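You operate a simulated robot arm through the tools that you are given. There is no shell and no other tool. Be economical: measure what you need, move in short steps, check, and stop when the job is done.

You run a simulated robot arm. Do the job below in one go: nothing can be reset, and whatever is moved stays where it is left.

## Task
Fill a tall cup with water as the rinse order card says.
Fine: swing the spout over it, open the tank valve, fill to the line named, close the valve; the cup stays where it stands.

Only the result counts: the job must be done as asked and must still hold three seconds after the hand-in. Knocking over, shifting, dropping, spilling or breaking anything else fails it.

## Robot
A 7-joint arm with a two-finger parallel gripper, fixed in place. Base frame: the origin is at the foot of the arm, x ahead of it, y to its left, z up. Units: m, rad, N and s.
With the tool pointing down near the work surface it reaches from about 0.26 to 0.68 m from the base axis. Its first joint turns from -1.152 to 1.152 rad. Payload 1.57 kg.
Tool frame: the origin (TCP) lies between the finger pads and is the grasp point; the fingertips stand 0.03 m ahead of it; z points along the fingers, y is the line along which they close. Largest opening 0.11 m; finger width 0.024, thickness 0.012; the body of the gripper, 0.048 by 0.112 m, starts 0.078 m behind the TCP.
Orientation is told as [roll, pitch, yaw] about the base's x, y, z axes, in that order, counted from this pose: with the fingers straight down and closing along the base's y, the tool's x points along the base's -x, its y along +y and its z along -z.

## Interface
- The arm moves only by the tool play_rows. Its argument "deltas" is a list of rows, each an object (a shift or turn left out is 0, a gripper value left out holds the last) with "delta_pos": the shift along the tool's x, y, z in units of 400 mm (1.0 is 400 mm), a list of three; "turn": the turn, a rotation vector about the tool's x, y, z in units of 45 degrees (1.0 is 45 degrees), a list of three. In form: [{"delta_pos": [x, y, z], "turn": [rx, ry, rz]}, ...]. A call has 1 to 20 rows; each row is the pose to reach, as a shift and turn from the pose commanded when the call began, along the tool's axes at that moment. "gripper" is the gripper command, from -1 (shut) to 1 (fully open), values between in proportion, set as the call begins (left out, the last holds). A call with a number of a shift or a turn outside -1 to 1 is refused whole. A row lasts 0.2 s, in which the tool goes at most 0.05 m and 0.15 rad; a call with a longer step from one row to the next is refused whole, and so is a gripper value outside its range. A pose out of reach is approached as far as the arm can. The call stops where the force on the tool passes 40 N (or 10 N more than at its start, if that is more) or the arm is blocked; 0.2 s more then pass. The fingers move at their own pace (about 0.108 m/s each) and stop on an object; they squeeze with about 34 N. The grip force told is the motor's: it shows also when the fingers shut on nothing. Time passes only in rows, and 0.2 s behind the last, so rows that repeat a pose let the fingers close. It gives the time, the measured TCP pose, the force on the tool (base axes), the opening and the grip force at its end, in the units of the frame above (readings bear some noise).
- Cameras (640 x 400 px; columns grow to the right, rows downward): "scene" is fixed at [0.1645, -0.3907, 1.4062]; the picture's right is [0.79, -0.62, 0.00], its down [-0.35, -0.44, -0.83] and it looks along [0.51, 0.65, -0.56] (base axes); focal length 299 px, centre (320, 200). "wrist" rides on the gripper at [0.07, 0.016, -0.141] in the tool frame; the picture's right is [-0.23, 0.97, 0.00], its down [-0.86, -0.20, -0.48] and it looks along [-0.47, -0.11, 0.88] (tool axes); focal length 222 px, centre (320, 200). There is no depth. A picture from a camera that has moved, and an enlarged one, comes with that camera's place and axes in the base frame and with its lens.
- snapshot(camera): a new picture of that camera. No time passes.
- zoom(camera, box): a new picture of the part [left, top, right, bottom] of that camera's present view, enlarged. No time passes.
- close_job(): hands the job in; it is judged then, once.

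Work in short steps. Places have to be worked out from the pictures, the camera data and where the tool is seen: move nearer, look again, correct. Check each grasp and each placing, and mend what went wrong. You have 120 turns and 76 pictures in all, those below and enlarged ones among them. Open the gripper and draw the arm clear of the work before you hand the job in, unless the task says otherwise; then end with one line.

The tools are called after "Emit:" by a JSON object that holds its "method" and its "body". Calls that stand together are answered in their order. play_rows: Moves the arm, as the interface text tells. Its arguments: {"type":"object","properties":{"deltas":{"type":"array"},"gripper":{"type":"number"}},"required":["deltas"]} The other tools are called the same way: snapshot (camera) takes a picture; zoom (camera, box) takes an enlarged picture of a part of a camera's view; close_job () hands the job in.

At the start:

```text
t: 0.0
ee_pos: [0.3751, 0.1119, 1.2212]
orientation: [-0.001, 0.0, -0.001]
ft_force: [-0.3, 0.3, 0.0]
grip_width: 0.11
grip_force: 0.0
```

scene: 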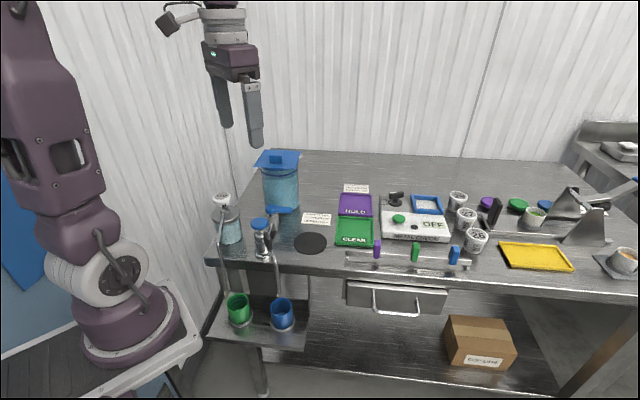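
wrist: 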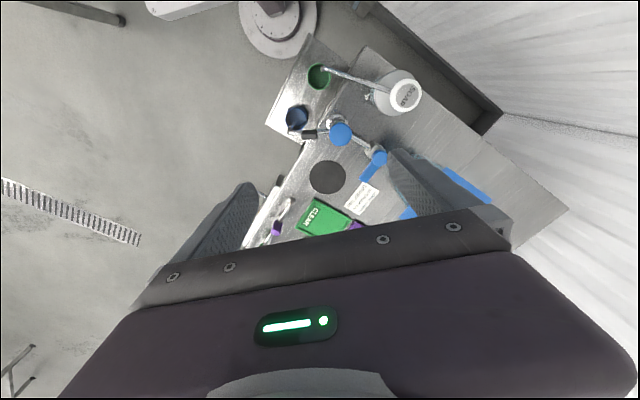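

The scene is cluttered, so I'll zoom in on the tank and cup area and on the cards.

Emit:
{"method": "zoom", "body": {"camera": "scene", "box": [200, 140, 360, 240]}}

Emit:
{"method": "zoom", "body": {"camera": "scene", "box": [200, 180, 340, 360]}}

Emit:
{"method": "zoom", "body": {"camera": "scene", "box": [290, 175, 390, 235]}}

Emit:
{"method": "zoom", "body": {"camera": "scene", "box": [380, 170, 640, 290]}}

```text
4.00 times, centred on (280, 190) of scene
camera zoom: at [0.1645, -0.3907, 1.4062], right [0.79, -0.62, 0.0], down [-0.35, -0.44, -0.83], along [0.51, 0.65, -0.56], focal length 1197 px, centre (480, 240)
```

zoom: 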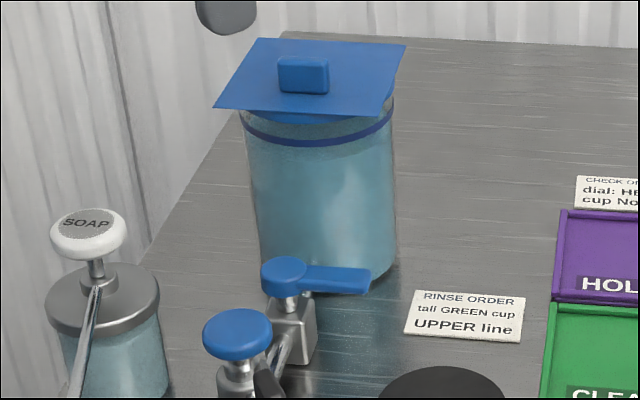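

```text
2.22 times, centred on (270, 270) of scene
camera zoom: at [0.1645, -0.3907, 1.4062], right [0.79, -0.62, 0.0], down [-0.35, -0.44, -0.83], along [0.51, 0.65, -0.56], focal length 665 px, centre (431, 44)
```

zoom: 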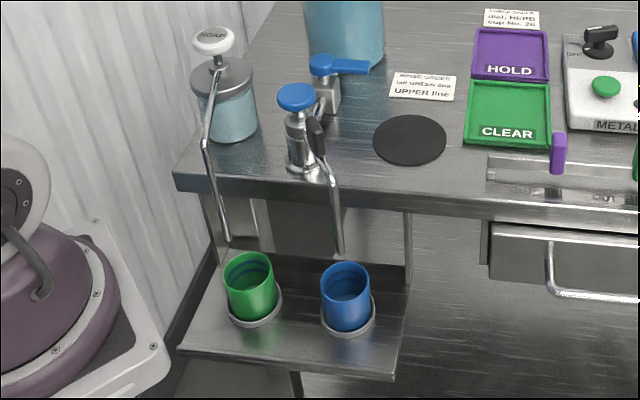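

```text
6.40 times, centred on (340, 205) of scene
camera zoom: at [0.1645, -0.3907, 1.4062], right [0.79, -0.62, 0.0], down [-0.35, -0.44, -0.83], along [0.51, 0.65, -0.56], focal length 1915 px, centre (192, 168)
```

zoom: 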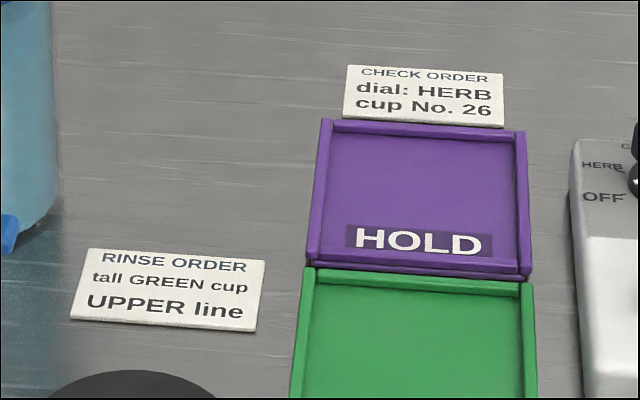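

```text
2.46 times, centred on (510, 230) of scene
camera zoom: at [0.1645, -0.3907, 1.4062], right [0.79, -0.62, 0.0], down [-0.35, -0.44, -0.83], along [0.51, 0.65, -0.56], focal length 736 px, centre (-148, 126)
```

zoom: 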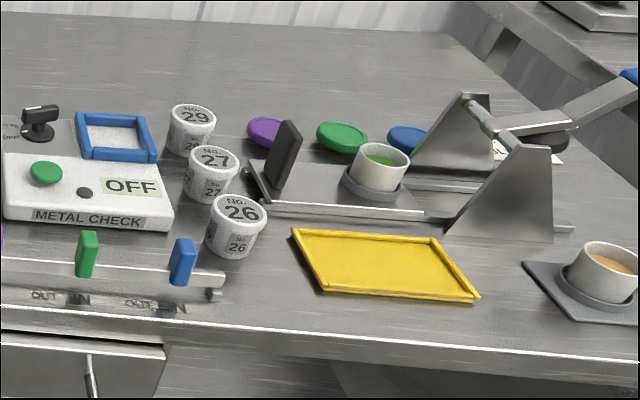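

The card says tall GREEN cup, UPPER line. I'll look closer at the spout, valve and cups.

Emit:
{"method": "zoom", "body": {"camera": "scene", "box": [235, 195, 315, 265]}}

Emit:
{"method": "zoom", "body": {"camera": "scene", "box": [210, 275, 310, 340]}}

Emit:
{"method": "zoom", "body": {"camera": "wrist", "box": [260, 50, 440, 200]}}

```text
5.71 times, centred on (275, 230) of scene
camera zoom: at [0.1645, -0.3907, 1.4062], right [0.79, -0.62, 0.0], down [-0.35, -0.44, -0.83], along [0.51, 0.65, -0.56], focal length 1710 px, centre (577, 29)
```

zoom: 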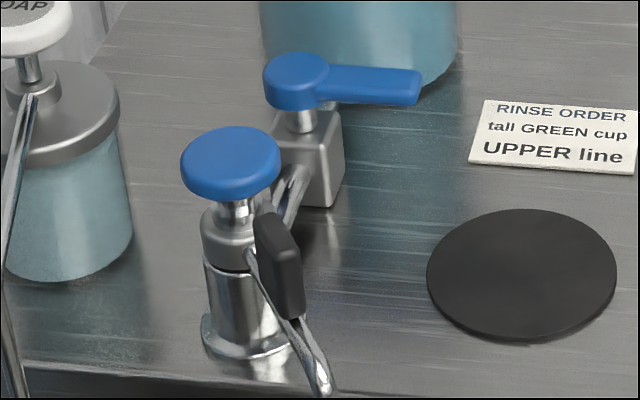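

```text
6.15 times, centred on (260, 308) of scene
camera zoom: at [0.1645, -0.3907, 1.4062], right [0.79, -0.62, 0.0], down [-0.35, -0.44, -0.83], along [0.51, 0.65, -0.56], focal length 1841 px, centre (689, -462)
```

zoom: 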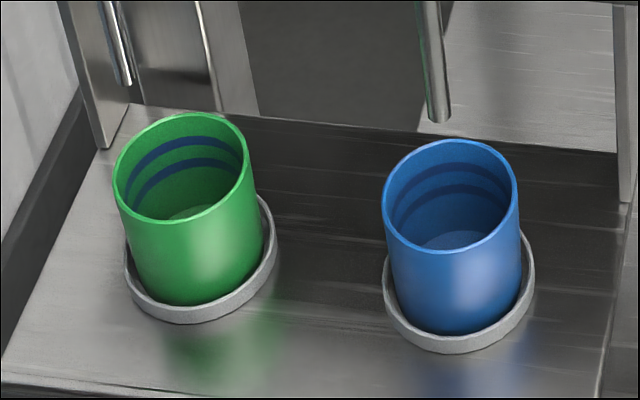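

```text
2.67 times, centred on (350, 125) of wrist
camera zoom: at [0.305, 0.1289, 1.3622], right [0.23, 0.97, 0.0], down [0.86, -0.2, 0.48], along [0.47, -0.11, -0.88], focal length 592 px, centre (240, 400)
```

zoom: 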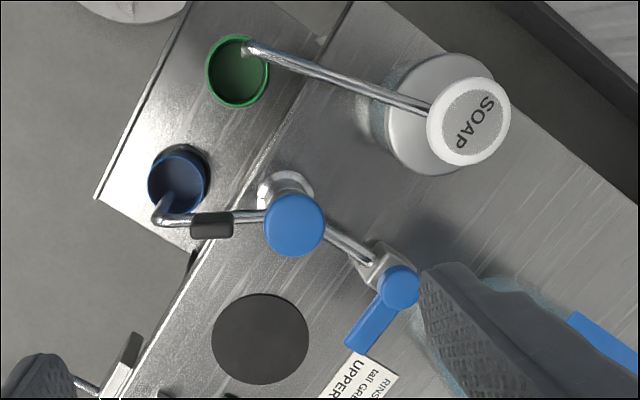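

From triangulation, the spout pillar is near (0.394, 0.145), with its handle at about (0.39, 0.089, 0.94) and the spout tip over the blue cup. The green cup is near (0.30, 0.128). The valve pivot is near (0.467, 0.213, 0.93), with its lever pointing to about (0.51, 0.18). I'll shut the fingers and move down a bit for a closer view.

Emit:
{"method": "play_rows", "body": {"deltas": [{"delta_pos": [0.03, 0, 0.09]}, {"delta_pos": [0.06, 0, 0.18]}, {"delta_pos": [0.1, 0, 0.26]}, {"delta_pos": [0.1, 0, 0.26]}], "gripper": -1}}

Emit:
{"method": "snapshot", "body": {"camera": "wrist"}}

```text
t: 1.0
ee_pos: [0.336, 0.1121, 1.1162]
orientation: [0.001, 0.0, -0.001]
ft_force: [0.3, 0.0, -0.9]
grip_width: 0.0
grip_force: 21.2
```

```text
66 pictures are left
camera wrist: at [0.2651, 0.1283, 1.2566], right [0.23, 0.97, 0.0], down [0.86, -0.2, 0.48], along [0.47, -0.11, -0.88], focal length 222 px, centre (320, 200)
```

wrist: 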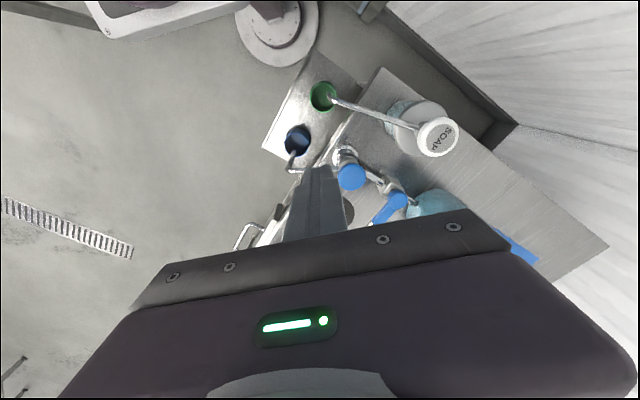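

Emit:
{"method": "zoom", "body": {"camera": "wrist", "box": [260, 70, 480, 230]}}

Emit:
{"method": "zoom", "body": {"camera": "scene", "box": [195, 150, 315, 340]}}

```text
2.50 times, centred on (370, 150) of wrist
camera zoom: at [0.2651, 0.1283, 1.2566], right [0.23, 0.97, 0.0], down [0.86, -0.2, 0.48], along [0.47, -0.11, -0.88], focal length 555 px, centre (195, 325)
```

zoom: 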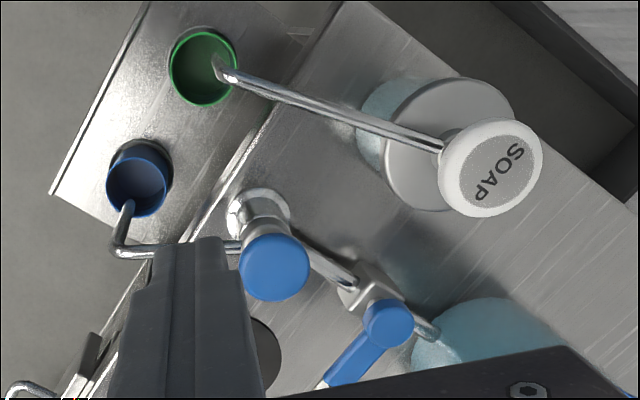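

```text
2.11 times, centred on (255, 245) of scene
camera zoom: at [0.1645, -0.3907, 1.4062], right [0.79, -0.62, 0.0], down [-0.35, -0.44, -0.83], along [0.51, 0.65, -0.56], focal length 630 px, centre (457, 105)
```

zoom: 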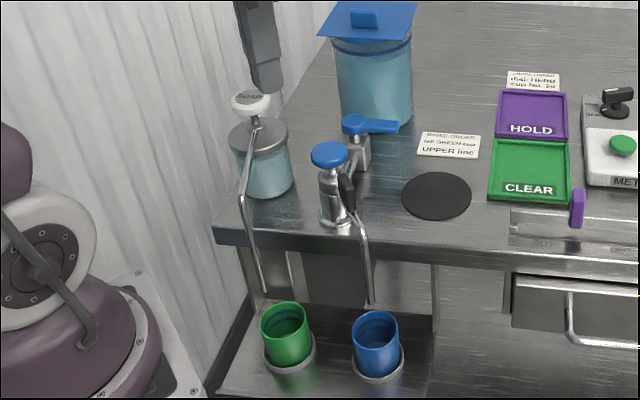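

The spout needs to turn about 65° clockwise, to around -163°. That puts the tip over the green cup with about 2 cm to spare from the soap pipe. I'll place the shut fingers on the +x side of the black handle.

Emit:
{"method": "play_rows", "body": {"deltas": [{"delta_pos": [-0.08, -0.0225, 0]}, {"delta_pos": [-0.16, -0.045, 0]}, {"delta_pos": [-0.235, -0.0675, 0]}, {"delta_pos": [-0.235, -0.0675, 0.1]}, {"delta_pos": [-0.235, -0.0675, 0.2]}, {"delta_pos": [-0.235, -0.0675, 0.3]}, {"delta_pos": [-0.235, -0.0675, 0.375]}, {"delta_pos": [-0.235, -0.0675, 0.375]}]}}

Emit:
{"method": "zoom", "body": {"camera": "scene", "box": [215, 150, 345, 340]}}

Emit:
{"method": "zoom", "body": {"camera": "wrist", "box": [200, 20, 460, 230]}}

```text
t: 2.8
ee_pos: [0.4276, 0.0871, 0.9677]
orientation: [0.001, -0.001, 0.002]
ft_force: [0.3, -0.3, -0.1]
grip_width: 0.0
grip_force: 21.0
```

```text
2.11 times, centred on (280, 245) of scene
camera zoom: at [0.1645, -0.3907, 1.4062], right [0.79, -0.62, 0.0], down [-0.35, -0.44, -0.83], along [0.51, 0.65, -0.56], focal length 630 px, centre (404, 105)
```

zoom: 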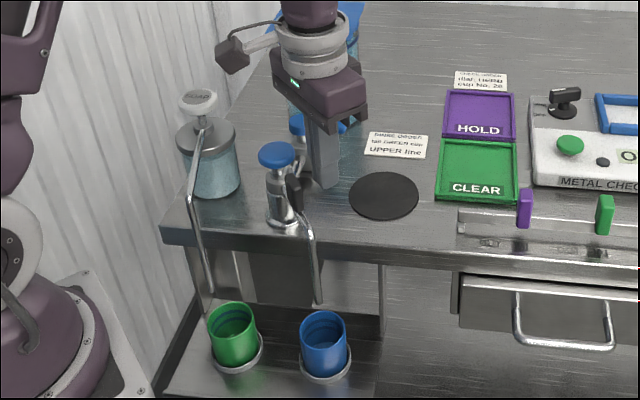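

```text
1.90 times, centred on (330, 125) of wrist
camera zoom: at [0.3585, 0.1033, 1.1072], right [0.23, 0.97, 0.0], down [0.86, -0.2, 0.48], along [0.47, -0.11, -0.88], focal length 423 px, centre (301, 343)
```

zoom: 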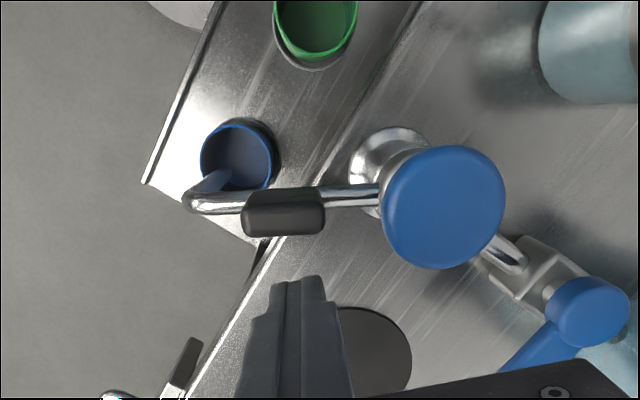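

The shut fingers are beside the handle. I'll push it along the arc to about -146° and then check.

Emit:
{"method": "play_rows", "body": {"deltas": [{"delta_pos": [0.03, 0, 0]}, {"delta_pos": [0.057, -0.001, 0]}, {"delta_pos": [0.072, -0.003, 0]}, {"delta_pos": [0.0865, -0.005, 0]}, {"delta_pos": [0.102, -0.004, 0]}, {"delta_pos": [0.117, -0.0035, 0]}, {"delta_pos": [0.131, 0, 0]}, {"delta_pos": [0.146, 0.004, 0]}, {"delta_pos": [0.161, 0.011, 0]}, {"delta_pos": [0.1755, 0.019, 0]}, {"delta_pos": [0.1755, 0.019, 0]}]}}

Emit:
{"method": "zoom", "body": {"camera": "scene", "box": [195, 150, 325, 340]}}

Emit:
{"method": "zoom", "body": {"camera": "wrist", "box": [200, 20, 460, 230]}}

```text
t: 5.2
ee_pos: [0.3575, 0.0926, 0.9687]
orientation: [0.001, 0.001, 0.0]
ft_force: [-0.1, 0.3, 0.5]
grip_width: 0.0
grip_force: 21.4
```

```text
2.11 times, centred on (260, 245) of scene
camera zoom: at [0.1645, -0.3907, 1.4062], right [0.79, -0.62, 0.0], down [-0.35, -0.44, -0.83], along [0.51, 0.65, -0.56], focal length 630 px, centre (446, 105)
```

zoom: 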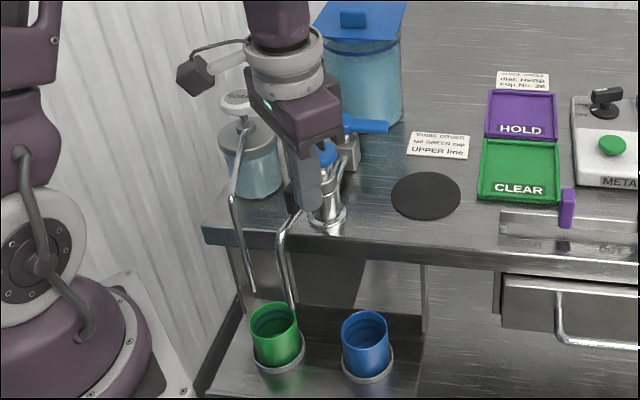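

```text
1.90 times, centred on (330, 125) of wrist
camera zoom: at [0.2881, 0.1089, 1.1087], right [0.23, 0.97, 0.0], down [0.86, -0.2, 0.48], along [0.47, -0.11, -0.88], focal length 423 px, centre (301, 343)
```

zoom: 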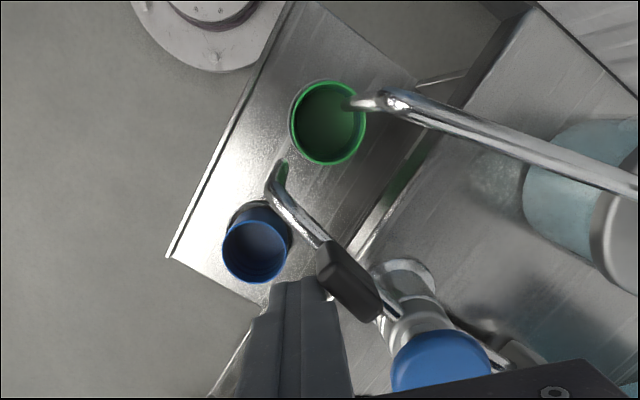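

The spout swings freely and is now near -145°. I'll push about 18° more.

Emit:
{"method": "play_rows", "body": {"deltas": [{"delta_pos": [0.01, 0.009, 0]}, {"delta_pos": [0.02, 0.018, 0]}, {"delta_pos": [0.028, 0.027, 0]}, {"delta_pos": [0.036, 0.036, 0]}, {"delta_pos": [0.036, 0.036, 0]}]}}

Emit:
{"method": "zoom", "body": {"camera": "scene", "box": [215, 180, 315, 340]}}

Emit:
{"method": "zoom", "body": {"camera": "wrist", "box": [240, 40, 400, 180]}}

```text
t: 6.4
ee_pos: [0.3438, 0.1079, 0.9679]
orientation: [0.0, 0.001, 0.001]
ft_force: [0.1, -0.2, 0.3]
grip_width: 0.0
grip_force: 21.3
```

```text
2.50 times, centred on (265, 260) of scene
camera zoom: at [0.1645, -0.3907, 1.4062], right [0.79, -0.62, 0.0], down [-0.35, -0.44, -0.83], along [0.51, 0.65, -0.56], focal length 748 px, centre (458, 50)
```

zoom: 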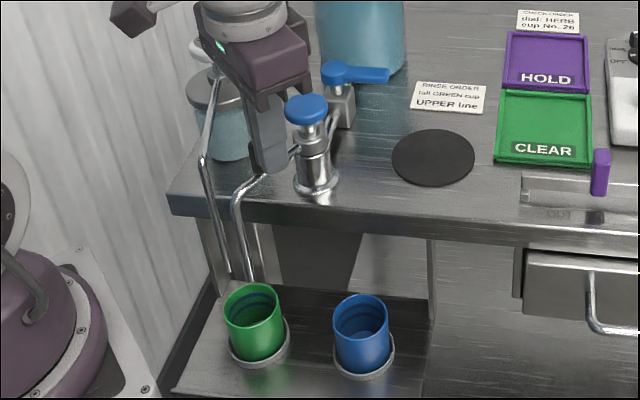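

```text
2.86 times, centred on (320, 110) of wrist
camera zoom: at [0.2741, 0.1236, 1.1085], right [0.23, 0.97, 0.0], down [0.86, -0.2, 0.48], along [0.47, -0.11, -0.88], focal length 635 px, centre (320, 457)
```

zoom: 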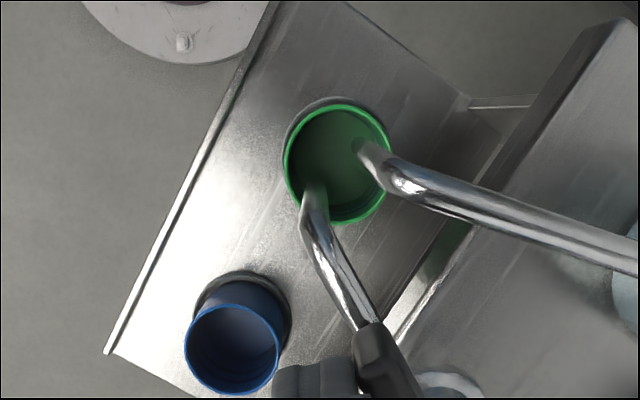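

The tip is about 13 mm off the cup centre. I'll nudge it about 4° more, which still clears the soap pipe.

Emit:
{"method": "play_rows", "body": {"deltas": [{"delta_pos": [0.002, 0.006, 0]}, {"delta_pos": [0.004, 0.011, 0]}, {"delta_pos": [0.004, 0.011, 0]}]}}

Emit:
{"method": "zoom", "body": {"camera": "wrist", "box": [240, 40, 400, 180]}}

```text
t: 7.2
ee_pos: [0.3425, 0.1132, 0.9679]
orientation: [-0.001, 0.0, 0.0]
ft_force: [0.1, 0.1, 0.9]
grip_width: 0.0
grip_force: 21.1
```

```text
2.86 times, centred on (320, 110) of wrist
camera zoom: at [0.2728, 0.1283, 1.1083], right [0.23, 0.97, 0.0], down [0.86, -0.2, 0.48], along [0.47, -0.11, -0.88], focal length 635 px, centre (320, 457)
```

zoom: 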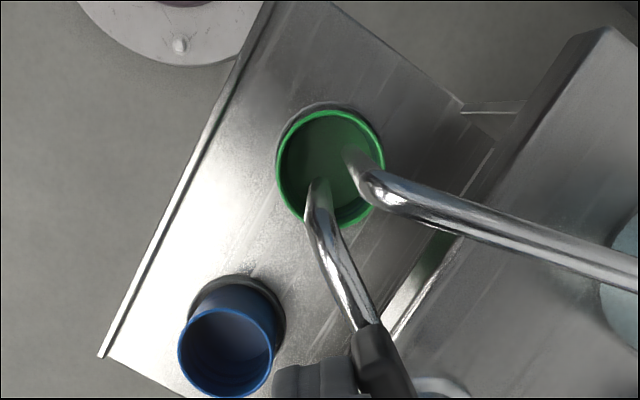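

The spout tip is now well inside the cup mouth. I'll back off from the handle, rise, and move to view the valve and tank.

Emit:
{"method": "play_rows", "body": {"deltas": [{"delta_pos": [-0.025, -0.04, 0]}, {"delta_pos": [-0.05, -0.075, 0]}, {"delta_pos": [-0.05, -0.075, -0.1]}, {"delta_pos": [-0.05, -0.075, -0.2]}, {"delta_pos": [-0.05, -0.075, -0.3]}, {"delta_pos": [-0.05, -0.075, -0.4]}, {"delta_pos": [-0.15, -0.02, -0.4]}, {"delta_pos": [-0.25, 0.0, -0.4]}, {"delta_pos": [-0.25, 0.0, -0.4]}]}}

Emit:
{"method": "zoom", "body": {"camera": "wrist", "box": [220, 40, 520, 230]}}

Emit:
{"method": "zoom", "body": {"camera": "scene", "box": [205, 140, 325, 340]}}

```text
t: 9.2
ee_pos: [0.4414, 0.1114, 1.1272]
orientation: [0.001, 0.0, 0.0]
ft_force: [-0.5, 0.1, -0.1]
grip_width: 0.0
grip_force: 21.3
```

```text
2.11 times, centred on (370, 135) of wrist
camera zoom: at [0.3705, 0.128, 1.2676], right [0.23, 0.97, 0.0], down [0.86, -0.2, 0.48], along [0.47, -0.11, -0.88], focal length 468 px, centre (215, 337)
```

zoom: 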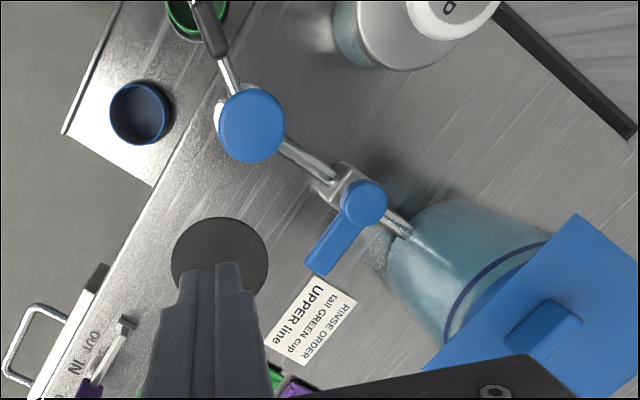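

```text
2.00 times, centred on (265, 240) of scene
camera zoom: at [0.1646, -0.3907, 1.4062], right [0.79, -0.62, 0.0], down [-0.35, -0.44, -0.83], along [0.51, 0.65, -0.56], focal length 598 px, centre (430, 120)
```

zoom: 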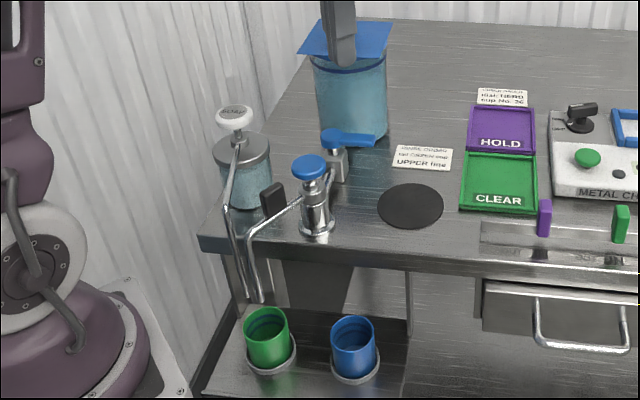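

The spout held its position. The tank lid is a diamond whose near edge lies about 6 cm behind the lever, and the tank leaves no room there, so I expect the lever to open clockwise, towards the pillar. I'll turn the tool so the fingers close along x and open them to about 6.5 cm to straddle the lever.

Emit:
{"method": "play_rows", "body": {"deltas": [{"turn": [0, 0, -0.1667]}, {"turn": [0, 0, -0.3333]}, {"turn": [0, 0, -0.5]}, {"turn": [0, 0, -0.6667]}, {"turn": [0, 0, -0.8333]}, {"turn": [0, 0, -1]}], "gripper": 0.18}}

Emit:
{"method": "play_rows", "body": {"deltas": [{"turn": [0, 0, -0.1667]}, {"turn": [0, 0, -0.3333]}, {"turn": [0, 0, -0.5]}, {"turn": [0, 0, -0.6667]}, {"turn": [0, 0, -0.8333]}, {"turn": [0, 0, -1]}]}}

Emit:
{"method": "play_rows", "body": {"deltas": [{"turn": [0, -0.1667, 0]}, {"turn": [0, -0.3333, 0]}, {"turn": [0, -0.3333, 0]}]}}

Emit:
{"method": "snapshot", "body": {"camera": "wrist"}}

Emit:
{"method": "snapshot", "body": {"camera": "scene"}}

```text
t: 10.6
ee_pos: [0.4411, 0.1121, 1.128]
orientation: [0.0, 0.0, 0.789]
ft_force: [0.1, -0.4, -0.1]
grip_width: 0.0651
grip_force: 0.1
```

```text
t: 12.0
ee_pos: [0.4436, 0.1119, 1.1272]
orientation: [-0.001, -0.001, 1.573]
ft_force: [-0.7, 0.1, 0.5]
grip_width: 0.065
grip_force: 0.1
```

```text
t: 12.8
ee_pos: [0.4425, 0.1117, 1.1288]
orientation: [0.0, -0.265, 1.57]
ft_force: [-0.9, -0.2, -0.9]
grip_width: 0.0648
grip_force: 0.1
```

```text
54 pictures are left
camera wrist: at [0.4265, 0.0082, 1.2455], right [-0.97, 0.22, 0.06], down [0.2, 0.7, 0.68], along [0.11, 0.68, -0.73], focal length 222 px, centre (320, 200)
```

wrist: 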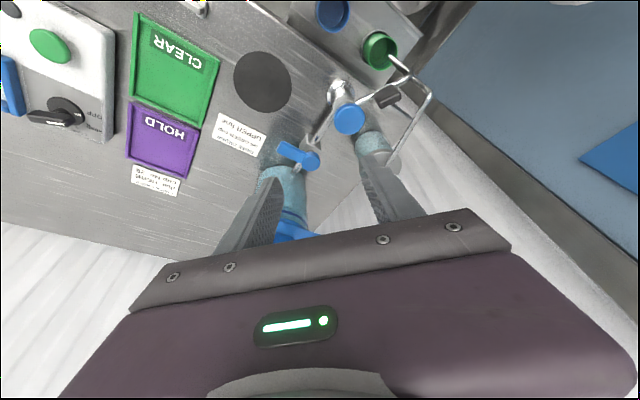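

```text
53 pictures are left
```

scene: 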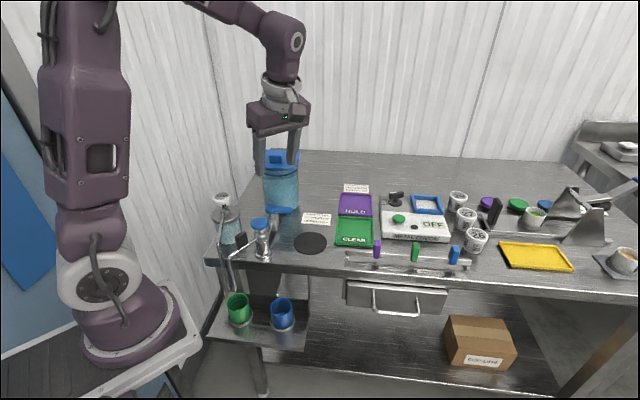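

The tilt is right and the camera now sits clear of the tank. I'll zoom on the lever to refine its location.

Emit:
{"method": "zoom", "body": {"camera": "wrist", "box": [220, 60, 420, 240]}}

```text
2.22 times, centred on (320, 150) of wrist
camera zoom: at [0.4265, 0.0082, 1.2455], right [-0.97, 0.22, 0.06], down [0.2, 0.7, 0.68], along [0.11, 0.68, -0.73], focal length 494 px, centre (320, 311)
```

zoom: 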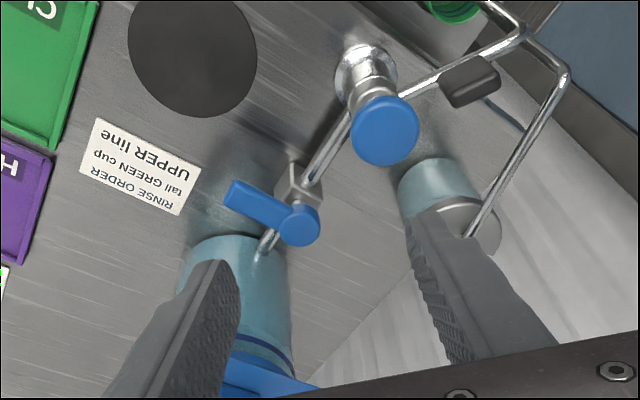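

The lever estimate is consistent, with the pivot at (0.469, 0.212) and the end at (0.511, 0.177). I'll move to hover above it with the fingertips heading for (0.503, 0.172).

Emit:
{"method": "play_rows", "body": {"deltas": [{"delta_pos": [-0.02, -0.05, 0.09]}, {"delta_pos": [-0.04, -0.1, 0.18]}, {"delta_pos": [-0.061, -0.151, 0.275]}, {"delta_pos": [-0.061, -0.151, 0.275]}]}}

Emit:
{"method": "zoom", "body": {"camera": "wrist", "box": [220, 60, 420, 240]}}

Emit:
{"method": "zoom", "body": {"camera": "scene", "box": [225, 130, 345, 250]}}

```text
t: 13.8
ee_pos: [0.5031, 0.163, 1.0275]
orientation: [0.0, -0.262, 1.572]
ft_force: [0.1, 0.6, -0.3]
grip_width: 0.065
grip_force: 0.0
```

```text
2.22 times, centred on (320, 150) of wrist
camera zoom: at [0.4864, 0.0591, 1.1452], right [-0.97, 0.22, 0.06], down [0.2, 0.7, 0.68], along [0.11, 0.68, -0.73], focal length 494 px, centre (320, 311)
```

zoom: 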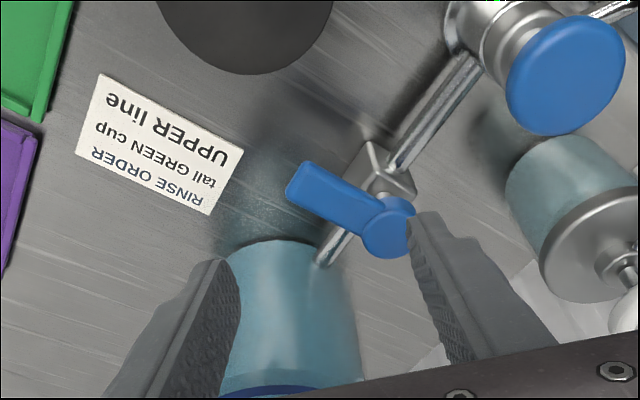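

```text
3.33 times, centred on (285, 190) of scene
camera zoom: at [0.1646, -0.3907, 1.4062], right [0.79, -0.62, 0.0], down [-0.35, -0.44, -0.83], along [0.51, 0.65, -0.56], focal length 997 px, centre (437, 233)
```

zoom: 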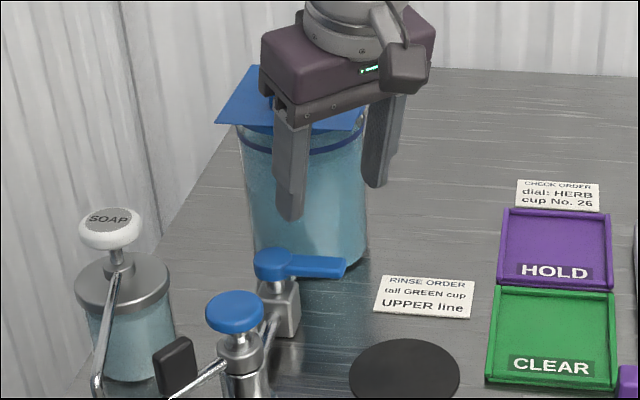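

The positions agree, so I'll descend vertically to straddle the lever.

Emit:
{"method": "play_rows", "body": {"deltas": [{"delta_pos": [0.02, -0.005, 0.075]}, {"delta_pos": [0.04, -0.005, 0.15]}, {"delta_pos": [0.057, -0.005, 0.2125]}, {"delta_pos": [0.057, -0.005, 0.2125]}]}}

Emit:
{"method": "zoom", "body": {"camera": "wrist", "box": [220, 60, 420, 240]}}

Emit:
{"method": "zoom", "body": {"camera": "scene", "box": [225, 130, 345, 250]}}

```text
t: 14.8
ee_pos: [0.507, 0.1638, 0.9406]
orientation: [0.0, -0.261, 1.569]
ft_force: [0.2, -0.2, -0.8]
grip_width: 0.0651
grip_force: 0.1
```

```text
2.22 times, centred on (320, 150) of wrist
camera zoom: at [0.49, 0.0598, 1.0581], right [-0.97, 0.22, 0.06], down [0.2, 0.7, 0.68], along [0.11, 0.68, -0.73], focal length 494 px, centre (320, 311)
```

zoom: 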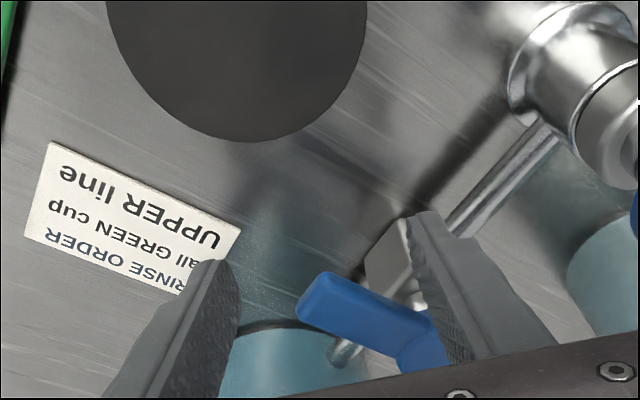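

```text
3.33 times, centred on (285, 190) of scene
camera zoom: at [0.1645, -0.3907, 1.4062], right [0.79, -0.62, 0.0], down [-0.35, -0.44, -0.83], along [0.51, 0.65, -0.56], focal length 997 px, centre (437, 233)
```

zoom: 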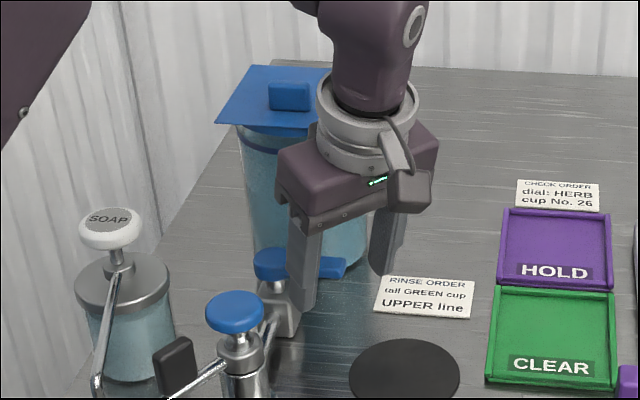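

The lever is straddled. I'll narrow the opening to about 45 mm and nudge towards -x, which turns the lever clockwise, watching the force.

Emit:
{"method": "play_rows", "body": {"deltas": [{"delta_pos": [0, 0.0, 0]}, {"delta_pos": [0, 0.02, 0]}, {"delta_pos": [0, 0.04, 0]}, {"delta_pos": [0, 0.06, 0]}], "gripper": -0.18}}

Emit:
{"method": "zoom", "body": {"camera": "wrist", "box": [220, 60, 420, 240]}}

Emit:
{"method": "zoom", "body": {"camera": "scene", "box": [205, 265, 305, 330]}}

```text
t: 15.8
ee_pos: [0.4864, 0.1612, 0.9409]
orientation: [-0.007, -0.261, 1.567]
ft_force: [25.4, -20.0, -2.7]
grip_width: 0.0674
grip_force: 13.2
```

```text
2.22 times, centred on (320, 150) of wrist
camera zoom: at [0.4671, 0.0583, 1.0577], right [-0.97, 0.23, 0.05], down [0.2, 0.7, 0.68], along [0.12, 0.68, -0.73], focal length 494 px, centre (320, 311)
```

zoom: 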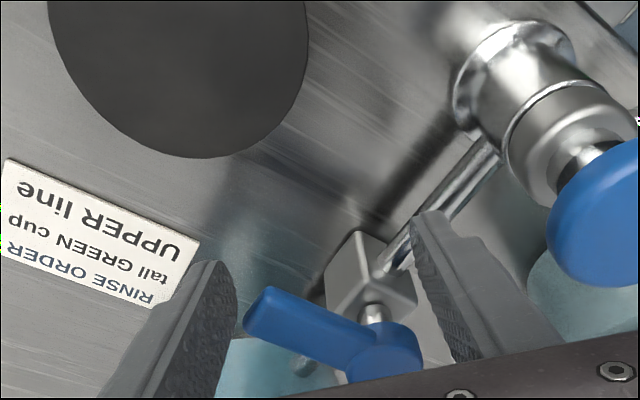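

```text
6.15 times, centred on (255, 298) of scene
camera zoom: at [0.1652, -0.3913, 1.406], right [0.79, -0.62, 0.0], down [-0.35, -0.44, -0.83], along [0.51, 0.65, -0.56], focal length 1841 px, centre (720, -400)
```

zoom: 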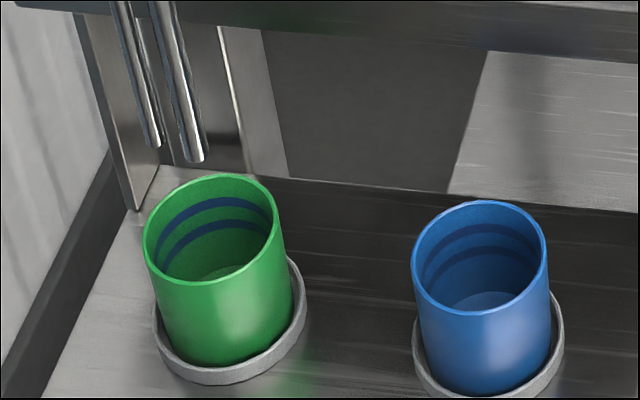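

The lever didn't turn. The force direction and the picture show the -x finger caught on the valve block. I'll back off, lift, and re-angle the tool 25° so the fingers straddle the lever further out, with more lean away from the lid.

Emit:
{"method": "play_rows", "body": {"deltas": [{"delta_pos": [0, -0.025, 0]}, {"delta_pos": [0, -0.055, 0]}, {"delta_pos": [-0.015, -0.055, -0.09]}, {"delta_pos": [-0.03, -0.055, -0.18]}, {"delta_pos": [-0.04, -0.055, -0.25]}, {"delta_pos": [-0.04, -0.055, -0.25]}], "gripper": 0.18}}

Emit:
{"method": "play_rows", "body": {"deltas": [{"turn": [-0.036, 0, -0.134]}, {"turn": [-0.072, 0, -0.269]}, {"turn": [-0.108, 0, -0.403]}, {"turn": [-0.144, 0, -0.537]}, {"turn": [-0.144, 0, -0.537]}], "gripper": -0.1}}

Emit:
{"method": "play_rows", "body": {"deltas": [{"turn": [0, -0.111, 0]}, {"turn": [0, -0.222, 0]}, {"turn": [0, -0.222, 0]}]}}

Emit:
{"method": "zoom", "body": {"camera": "wrist", "box": [200, 40, 440, 240]}}

Emit:
{"method": "zoom", "body": {"camera": "scene", "box": [205, 130, 325, 330]}}

```text
t: 17.2
ee_pos: [0.5036, 0.1549, 1.0407]
orientation: [-0.001, -0.263, 1.569]
ft_force: [0.6, -0.3, 0.3]
grip_width: 0.0648
grip_force: 0.1
```

```text
t: 18.4
ee_pos: [0.5038, 0.1546, 1.0408]
orientation: [0.0, -0.262, 2.009]
ft_force: [-0.6, 0.1, 0.9]
grip_width: 0.0495
grip_force: 0.1
```

```text
t: 19.2
ee_pos: [0.5032, 0.1536, 1.0411]
orientation: [0.002, -0.436, 2.006]
ft_force: [0.2, -0.6, 0.0]
grip_width: 0.0495
grip_force: 0.0
```

```text
2.00 times, centred on (320, 140) of wrist
camera zoom: at [0.5403, 0.0352, 1.1383], right [-0.97, -0.23, 0.1], down [-0.06, 0.6, 0.8], along [-0.24, 0.77, -0.6], focal length 444 px, centre (320, 320)
```

zoom: 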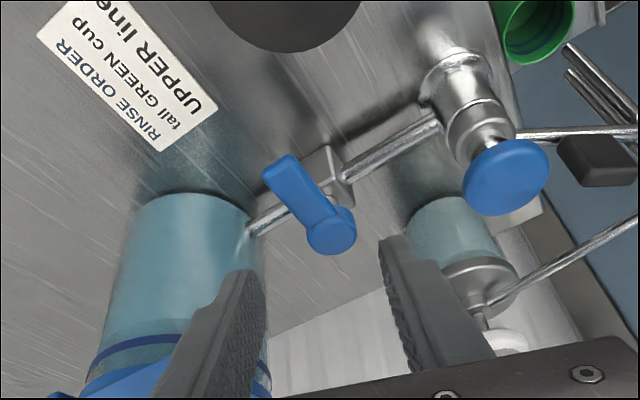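

```text
2.00 times, centred on (265, 230) of scene
camera zoom: at [0.1645, -0.3907, 1.4062], right [0.79, -0.62, 0.0], down [-0.35, -0.44, -0.83], along [0.51, 0.65, -0.56], focal length 598 px, centre (430, 140)
```

zoom: 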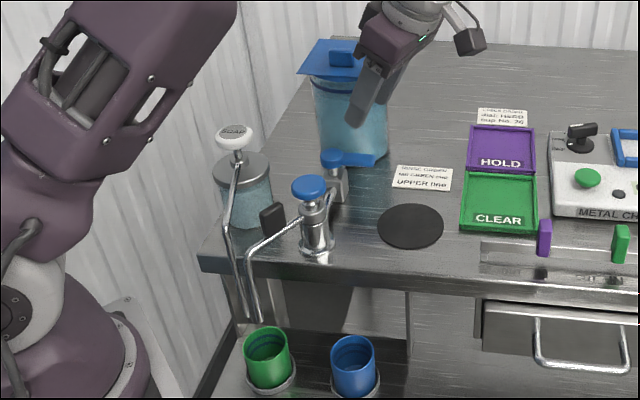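

The lever is unmoved. I'll come down with the fingers either side of its outer end.

Emit:
{"method": "play_rows", "body": {"deltas": [{"delta_pos": [-0.001, -0.04, 0.0835]}, {"delta_pos": [0.025, -0.04, 0.14]}, {"delta_pos": [0.051, -0.04, 0.195]}, {"delta_pos": [0.077, -0.04, 0.251]}, {"delta_pos": [0.077, -0.04, 0.251]}]}}

Emit:
{"method": "zoom", "body": {"camera": "wrist", "box": [200, 40, 440, 240]}}

Emit:
{"method": "zoom", "body": {"camera": "scene", "box": [235, 140, 335, 240]}}

```text
t: 20.4
ee_pos: [0.5104, 0.175, 0.9359]
orientation: [0.0, -0.436, 2.007]
ft_force: [-0.2, 0.5, 0.0]
grip_width: 0.0496
grip_force: 0.0
```

```text
2.00 times, centred on (320, 140) of wrist
camera zoom: at [0.5474, 0.0551, 1.0338], right [-0.97, -0.23, 0.1], down [-0.06, 0.6, 0.8], along [-0.24, 0.76, -0.6], focal length 444 px, centre (320, 320)
```

zoom: 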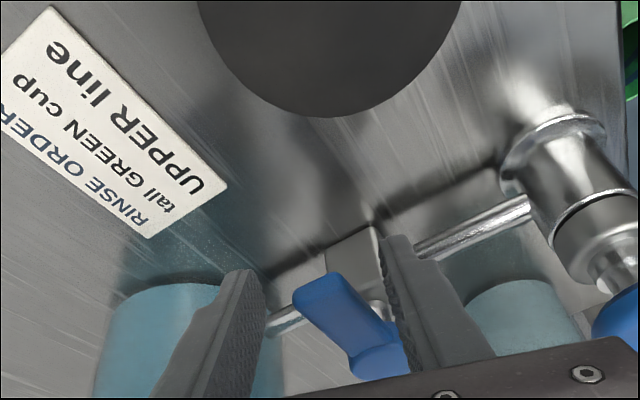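

```text
4.00 times, centred on (285, 190) of scene
camera zoom: at [0.1645, -0.3907, 1.4062], right [0.79, -0.62, 0.0], down [-0.35, -0.44, -0.83], along [0.51, 0.65, -0.56], focal length 1197 px, centre (460, 240)
```

zoom: 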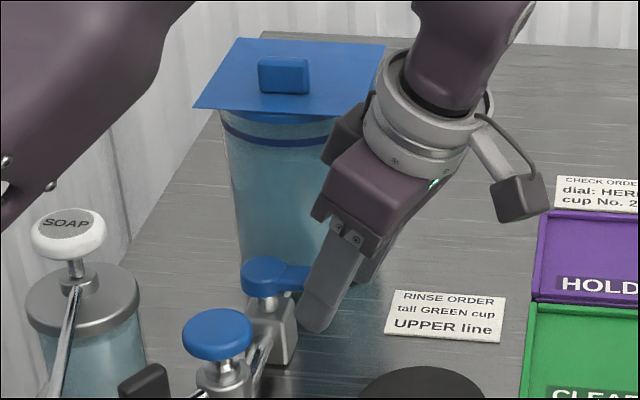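

The lever is straddled cleanly, with no contact on the valve block. I'll move about 30° along the arc clockwise.

Emit:
{"method": "play_rows", "body": {"deltas": [{"delta_pos": [0.005, 0.017, -0.002]}, {"delta_pos": [0.0095, 0.033, -0.0045]}, {"delta_pos": [0.01, 0.05, -0.0045]}, {"delta_pos": [0.01, 0.068, -0.0045]}]}}

Emit:
{"method": "zoom", "body": {"camera": "wrist", "box": [200, 40, 440, 240]}}

Emit:
{"method": "zoom", "body": {"camera": "scene", "box": [205, 265, 305, 330]}}

```text
t: 21.4
ee_pos: [0.4881, 0.1583, 0.9358]
orientation: [0.0, -0.436, 2.007]
ft_force: [1.2, 0.4, -1.3]
grip_width: 0.0509
grip_force: 0.8
```

```text
2.00 times, centred on (320, 140) of wrist
camera zoom: at [0.5254, 0.0401, 1.0339], right [-0.97, -0.23, 0.1], down [-0.06, 0.6, 0.8], along [-0.24, 0.77, -0.6], focal length 444 px, centre (320, 320)
```

zoom: 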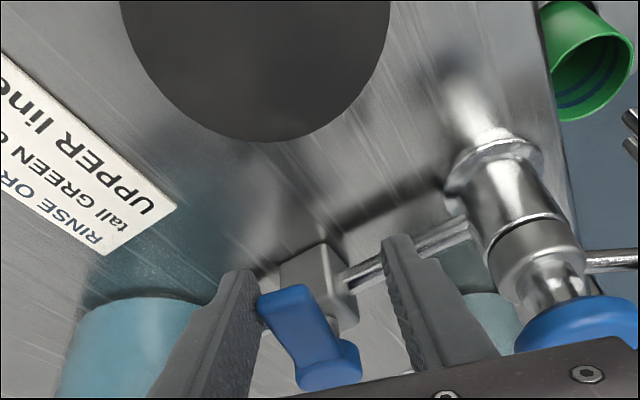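

```text
6.15 times, centred on (255, 298) of scene
camera zoom: at [0.1646, -0.3907, 1.4062], right [0.79, -0.62, 0.0], down [-0.35, -0.44, -0.83], along [0.51, 0.65, -0.56], focal length 1841 px, centre (720, -400)
```

zoom: 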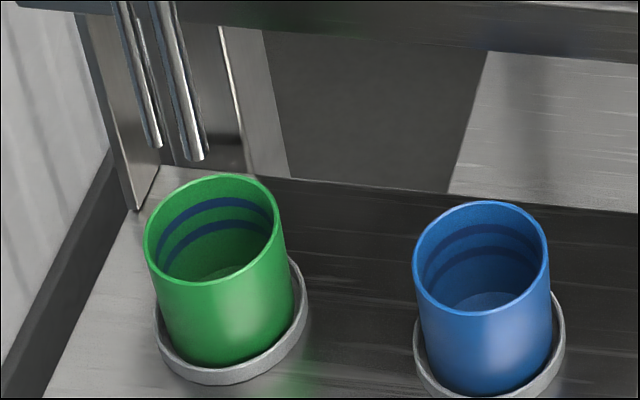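

The lever turns clockwise with low force, and there's no water yet. I'll continue about 18° and check the cup again.

Emit:
{"method": "play_rows", "body": {"deltas": [{"delta_pos": [-0.005, 0.019, 0.002]}, {"delta_pos": [-0.01, 0.038, 0.005]}]}}

Emit:
{"method": "zoom", "body": {"camera": "scene", "box": [205, 265, 305, 330]}}

Emit:
{"method": "zoom", "body": {"camera": "wrist", "box": [200, 40, 440, 240]}}

```text
t: 22.0
ee_pos: [0.4746, 0.1553, 0.9367]
orientation: [-0.001, -0.437, 2.008]
ft_force: [4.0, -0.4, -1.0]
grip_width: 0.052
grip_force: 1.5
```

```text
6.15 times, centred on (255, 298) of scene
camera zoom: at [0.1646, -0.3907, 1.4062], right [0.79, -0.62, 0.0], down [-0.35, -0.44, -0.83], along [0.51, 0.65, -0.56], focal length 1841 px, centre (720, -400)
```

zoom: 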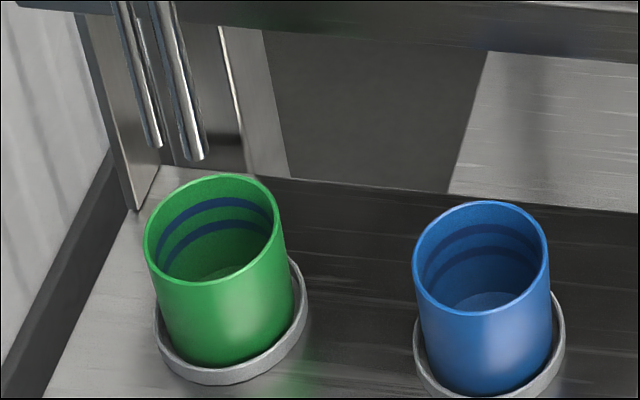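

```text
2.00 times, centred on (320, 140) of wrist
camera zoom: at [0.5108, 0.0367, 1.0338], right [-0.97, -0.23, 0.1], down [-0.06, 0.6, 0.8], along [-0.24, 0.76, -0.6], focal length 444 px, centre (320, 320)
```

zoom: 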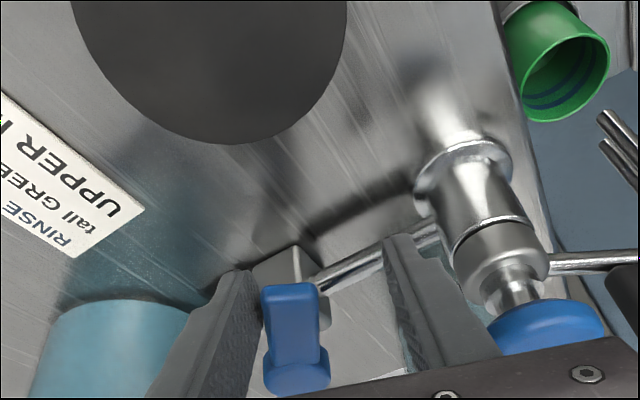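

The lever is about 37° open and there's still no stream. I'll narrow the gap to keep the far finger off the pillar and go about 20° further.

Emit:
{"method": "play_rows", "body": {"deltas": [{"delta_pos": [-0.008, 0.014, 0.004]}, {"delta_pos": [-0.016, 0.0275, 0.0075]}], "gripper": -0.31}}

Emit:
{"method": "zoom", "body": {"camera": "scene", "box": [205, 265, 305, 330]}}

Emit:
{"method": "zoom", "body": {"camera": "wrist", "box": [200, 40, 440, 240]}}

```text
t: 22.6
ee_pos: [0.4602, 0.1565, 0.9365]
orientation: [0.0, -0.437, 2.005]
ft_force: [3.6, -1.3, -2.1]
grip_width: 0.0401
grip_force: 1.5
```

```text
6.15 times, centred on (255, 298) of scene
camera zoom: at [0.1647, -0.3908, 1.4062], right [0.79, -0.62, 0.0], down [-0.35, -0.44, -0.83], along [0.51, 0.65, -0.56], focal length 1841 px, centre (720, -400)
```

zoom: 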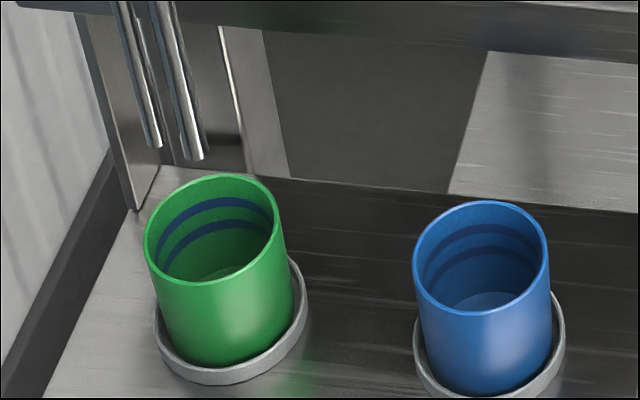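

```text
2.00 times, centred on (320, 140) of wrist
camera zoom: at [0.4977, 0.0379, 1.0341], right [-0.97, -0.23, 0.1], down [-0.06, 0.6, 0.79], along [-0.24, 0.76, -0.6], focal length 444 px, centre (320, 320)
```

zoom: 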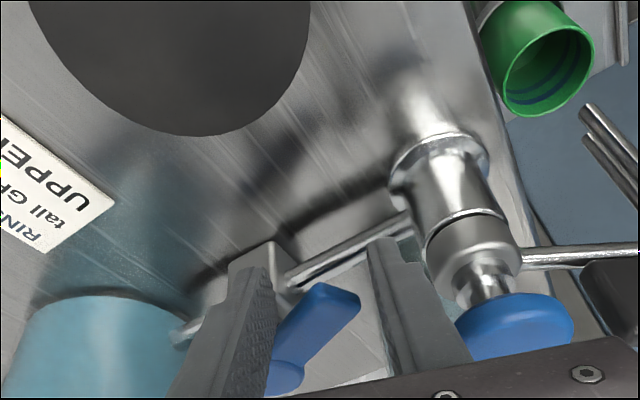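

The lever is about 75° open. I'll wait a moment and check whether water has started.

Emit:
{"method": "play_rows", "body": {"deltas": [{"delta_pos": [0, 0, 0]}, {"delta_pos": [0, 0, 0]}]}}

Emit:
{"method": "zoom", "body": {"camera": "scene", "box": [205, 195, 305, 330]}}

```text
t: 23.2
ee_pos: [0.4603, 0.1567, 0.9357]
orientation: [0.001, -0.437, 2.007]
ft_force: [3.9, -2.6, -2.6]
grip_width: 0.0397
grip_force: 0.7
```

```text
2.96 times, centred on (255, 262) of scene
camera zoom: at [0.1647, -0.3908, 1.4062], right [0.79, -0.62, 0.0], down [-0.35, -0.44, -0.83], along [0.51, 0.65, -0.56], focal length 886 px, centre (513, 15)
```

zoom: 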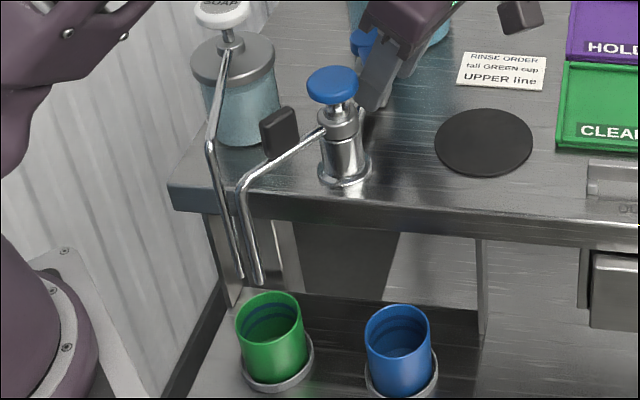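

Still no water, so the valve may need to be fully open. I'll rotate the tool 45° clockwise with the lever so the fingers stay clear of the block, and bring the lever parallel to the pipe.

Emit:
{"method": "play_rows", "body": {"deltas": [{"delta_pos": [-0.006, 0.004, 0.003], "turn": [0.0705, 0, 0.151]}, {"delta_pos": [-0.014, 0.009, 0.006], "turn": [0.141, 0, 0.302]}, {"delta_pos": [-0.026, 0.017, 0.012], "turn": [0.2115, 0, 0.453]}, {"delta_pos": [-0.038, 0.025, 0.018], "turn": [0.282, 0, 0.604]}, {"delta_pos": [-0.049, 0.032, 0.023], "turn": [0.3525, 0, 0.755]}, {"delta_pos": [-0.058, 0.038, 0.027], "turn": [0.423, 0, 0.906]}]}}

Emit:
{"method": "zoom", "body": {"camera": "scene", "box": [205, 195, 305, 330]}}

Emit:
{"method": "zoom", "body": {"camera": "wrist", "box": [200, 40, 440, 240]}}

```text
t: 24.2
ee_pos: [0.4506, 0.1628, 0.9369]
orientation: [-0.015, -0.436, 1.53]
ft_force: [8.7, -3.1, 0.9]
grip_width: 0.0307
grip_force: 0.0
stopped in row 4: the force on the tool passed its limit (the readings are from after the stop); the commanded pose is now the measured one
```

```text
2.96 times, centred on (255, 262) of scene
camera zoom: at [0.1648, -0.3908, 1.4061], right [0.79, -0.62, 0.0], down [-0.35, -0.44, -0.83], along [0.51, 0.65, -0.56], focal length 886 px, centre (513, 15)
```

zoom: 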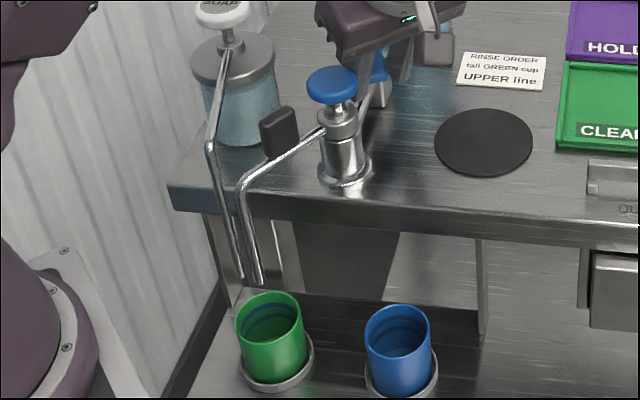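

```text
2.00 times, centred on (320, 140) of wrist
camera zoom: at [0.4287, 0.0411, 1.0346], right [-0.96, 0.25, 0.08], down [0.21, 0.57, 0.8], along [0.15, 0.79, -0.6], focal length 444 px, centre (320, 320)
```

zoom: 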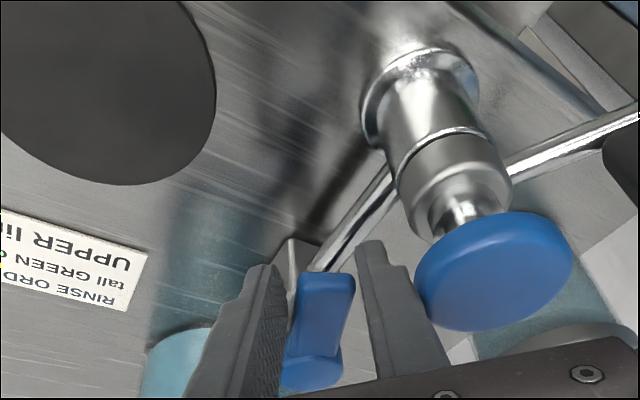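

The force limit was passed. The far finger seems to have touched the pillar knob, though the spout hasn't moved. I'll ease off and lift straight up, then use closed fingers from the open side only.

Emit:
{"method": "play_rows", "body": {"deltas": [{"delta_pos": [0, -0.01, 0]}, {"delta_pos": [0, -0.015, 0]}, {"delta_pos": [-0.0265, -0.015, -0.057]}, {"delta_pos": [-0.053, -0.015, -0.113]}, {"delta_pos": [-0.08, -0.015, -0.17]}, {"delta_pos": [-0.106, -0.015, -0.2265]}, {"delta_pos": [-0.106, -0.015, -0.2265]}], "gripper": -0.45}}

Emit:
{"method": "zoom", "body": {"camera": "wrist", "box": [200, 40, 440, 240]}}

Emit:
{"method": "zoom", "body": {"camera": "scene", "box": [205, 170, 325, 330]}}

```text
t: 25.8
ee_pos: [0.4556, 0.1639, 1.0366]
orientation: [-0.013, -0.436, 1.531]
ft_force: [0.4, -0.1, -0.1]
grip_width: 0.0306
grip_force: 0.0
```

```text
2.00 times, centred on (320, 140) of wrist
camera zoom: at [0.4326, 0.0413, 1.1349], right [-0.97, 0.25, 0.08], down [0.22, 0.57, 0.8], along [0.15, 0.79, -0.6], focal length 444 px, centre (320, 320)
```

zoom: 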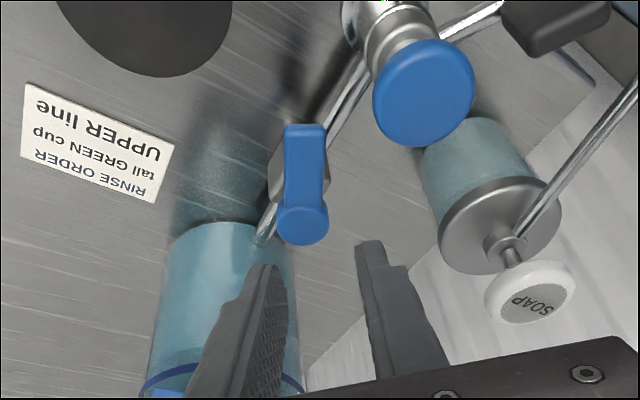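

```text
2.50 times, centred on (265, 250) of scene
camera zoom: at [0.1645, -0.3907, 1.4062], right [0.79, -0.62, 0.0], down [-0.35, -0.44, -0.83], along [0.51, 0.65, -0.56], focal length 748 px, centre (458, 75)
```

zoom: 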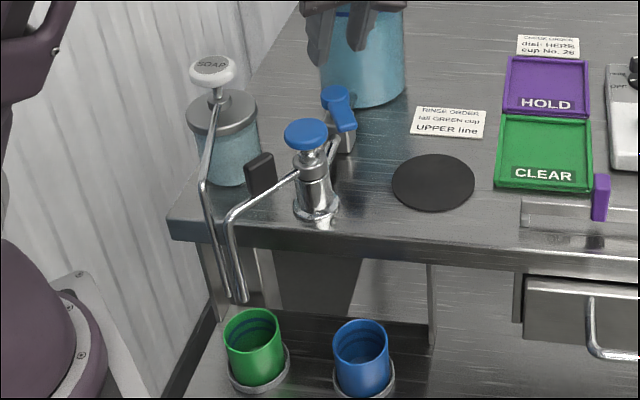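

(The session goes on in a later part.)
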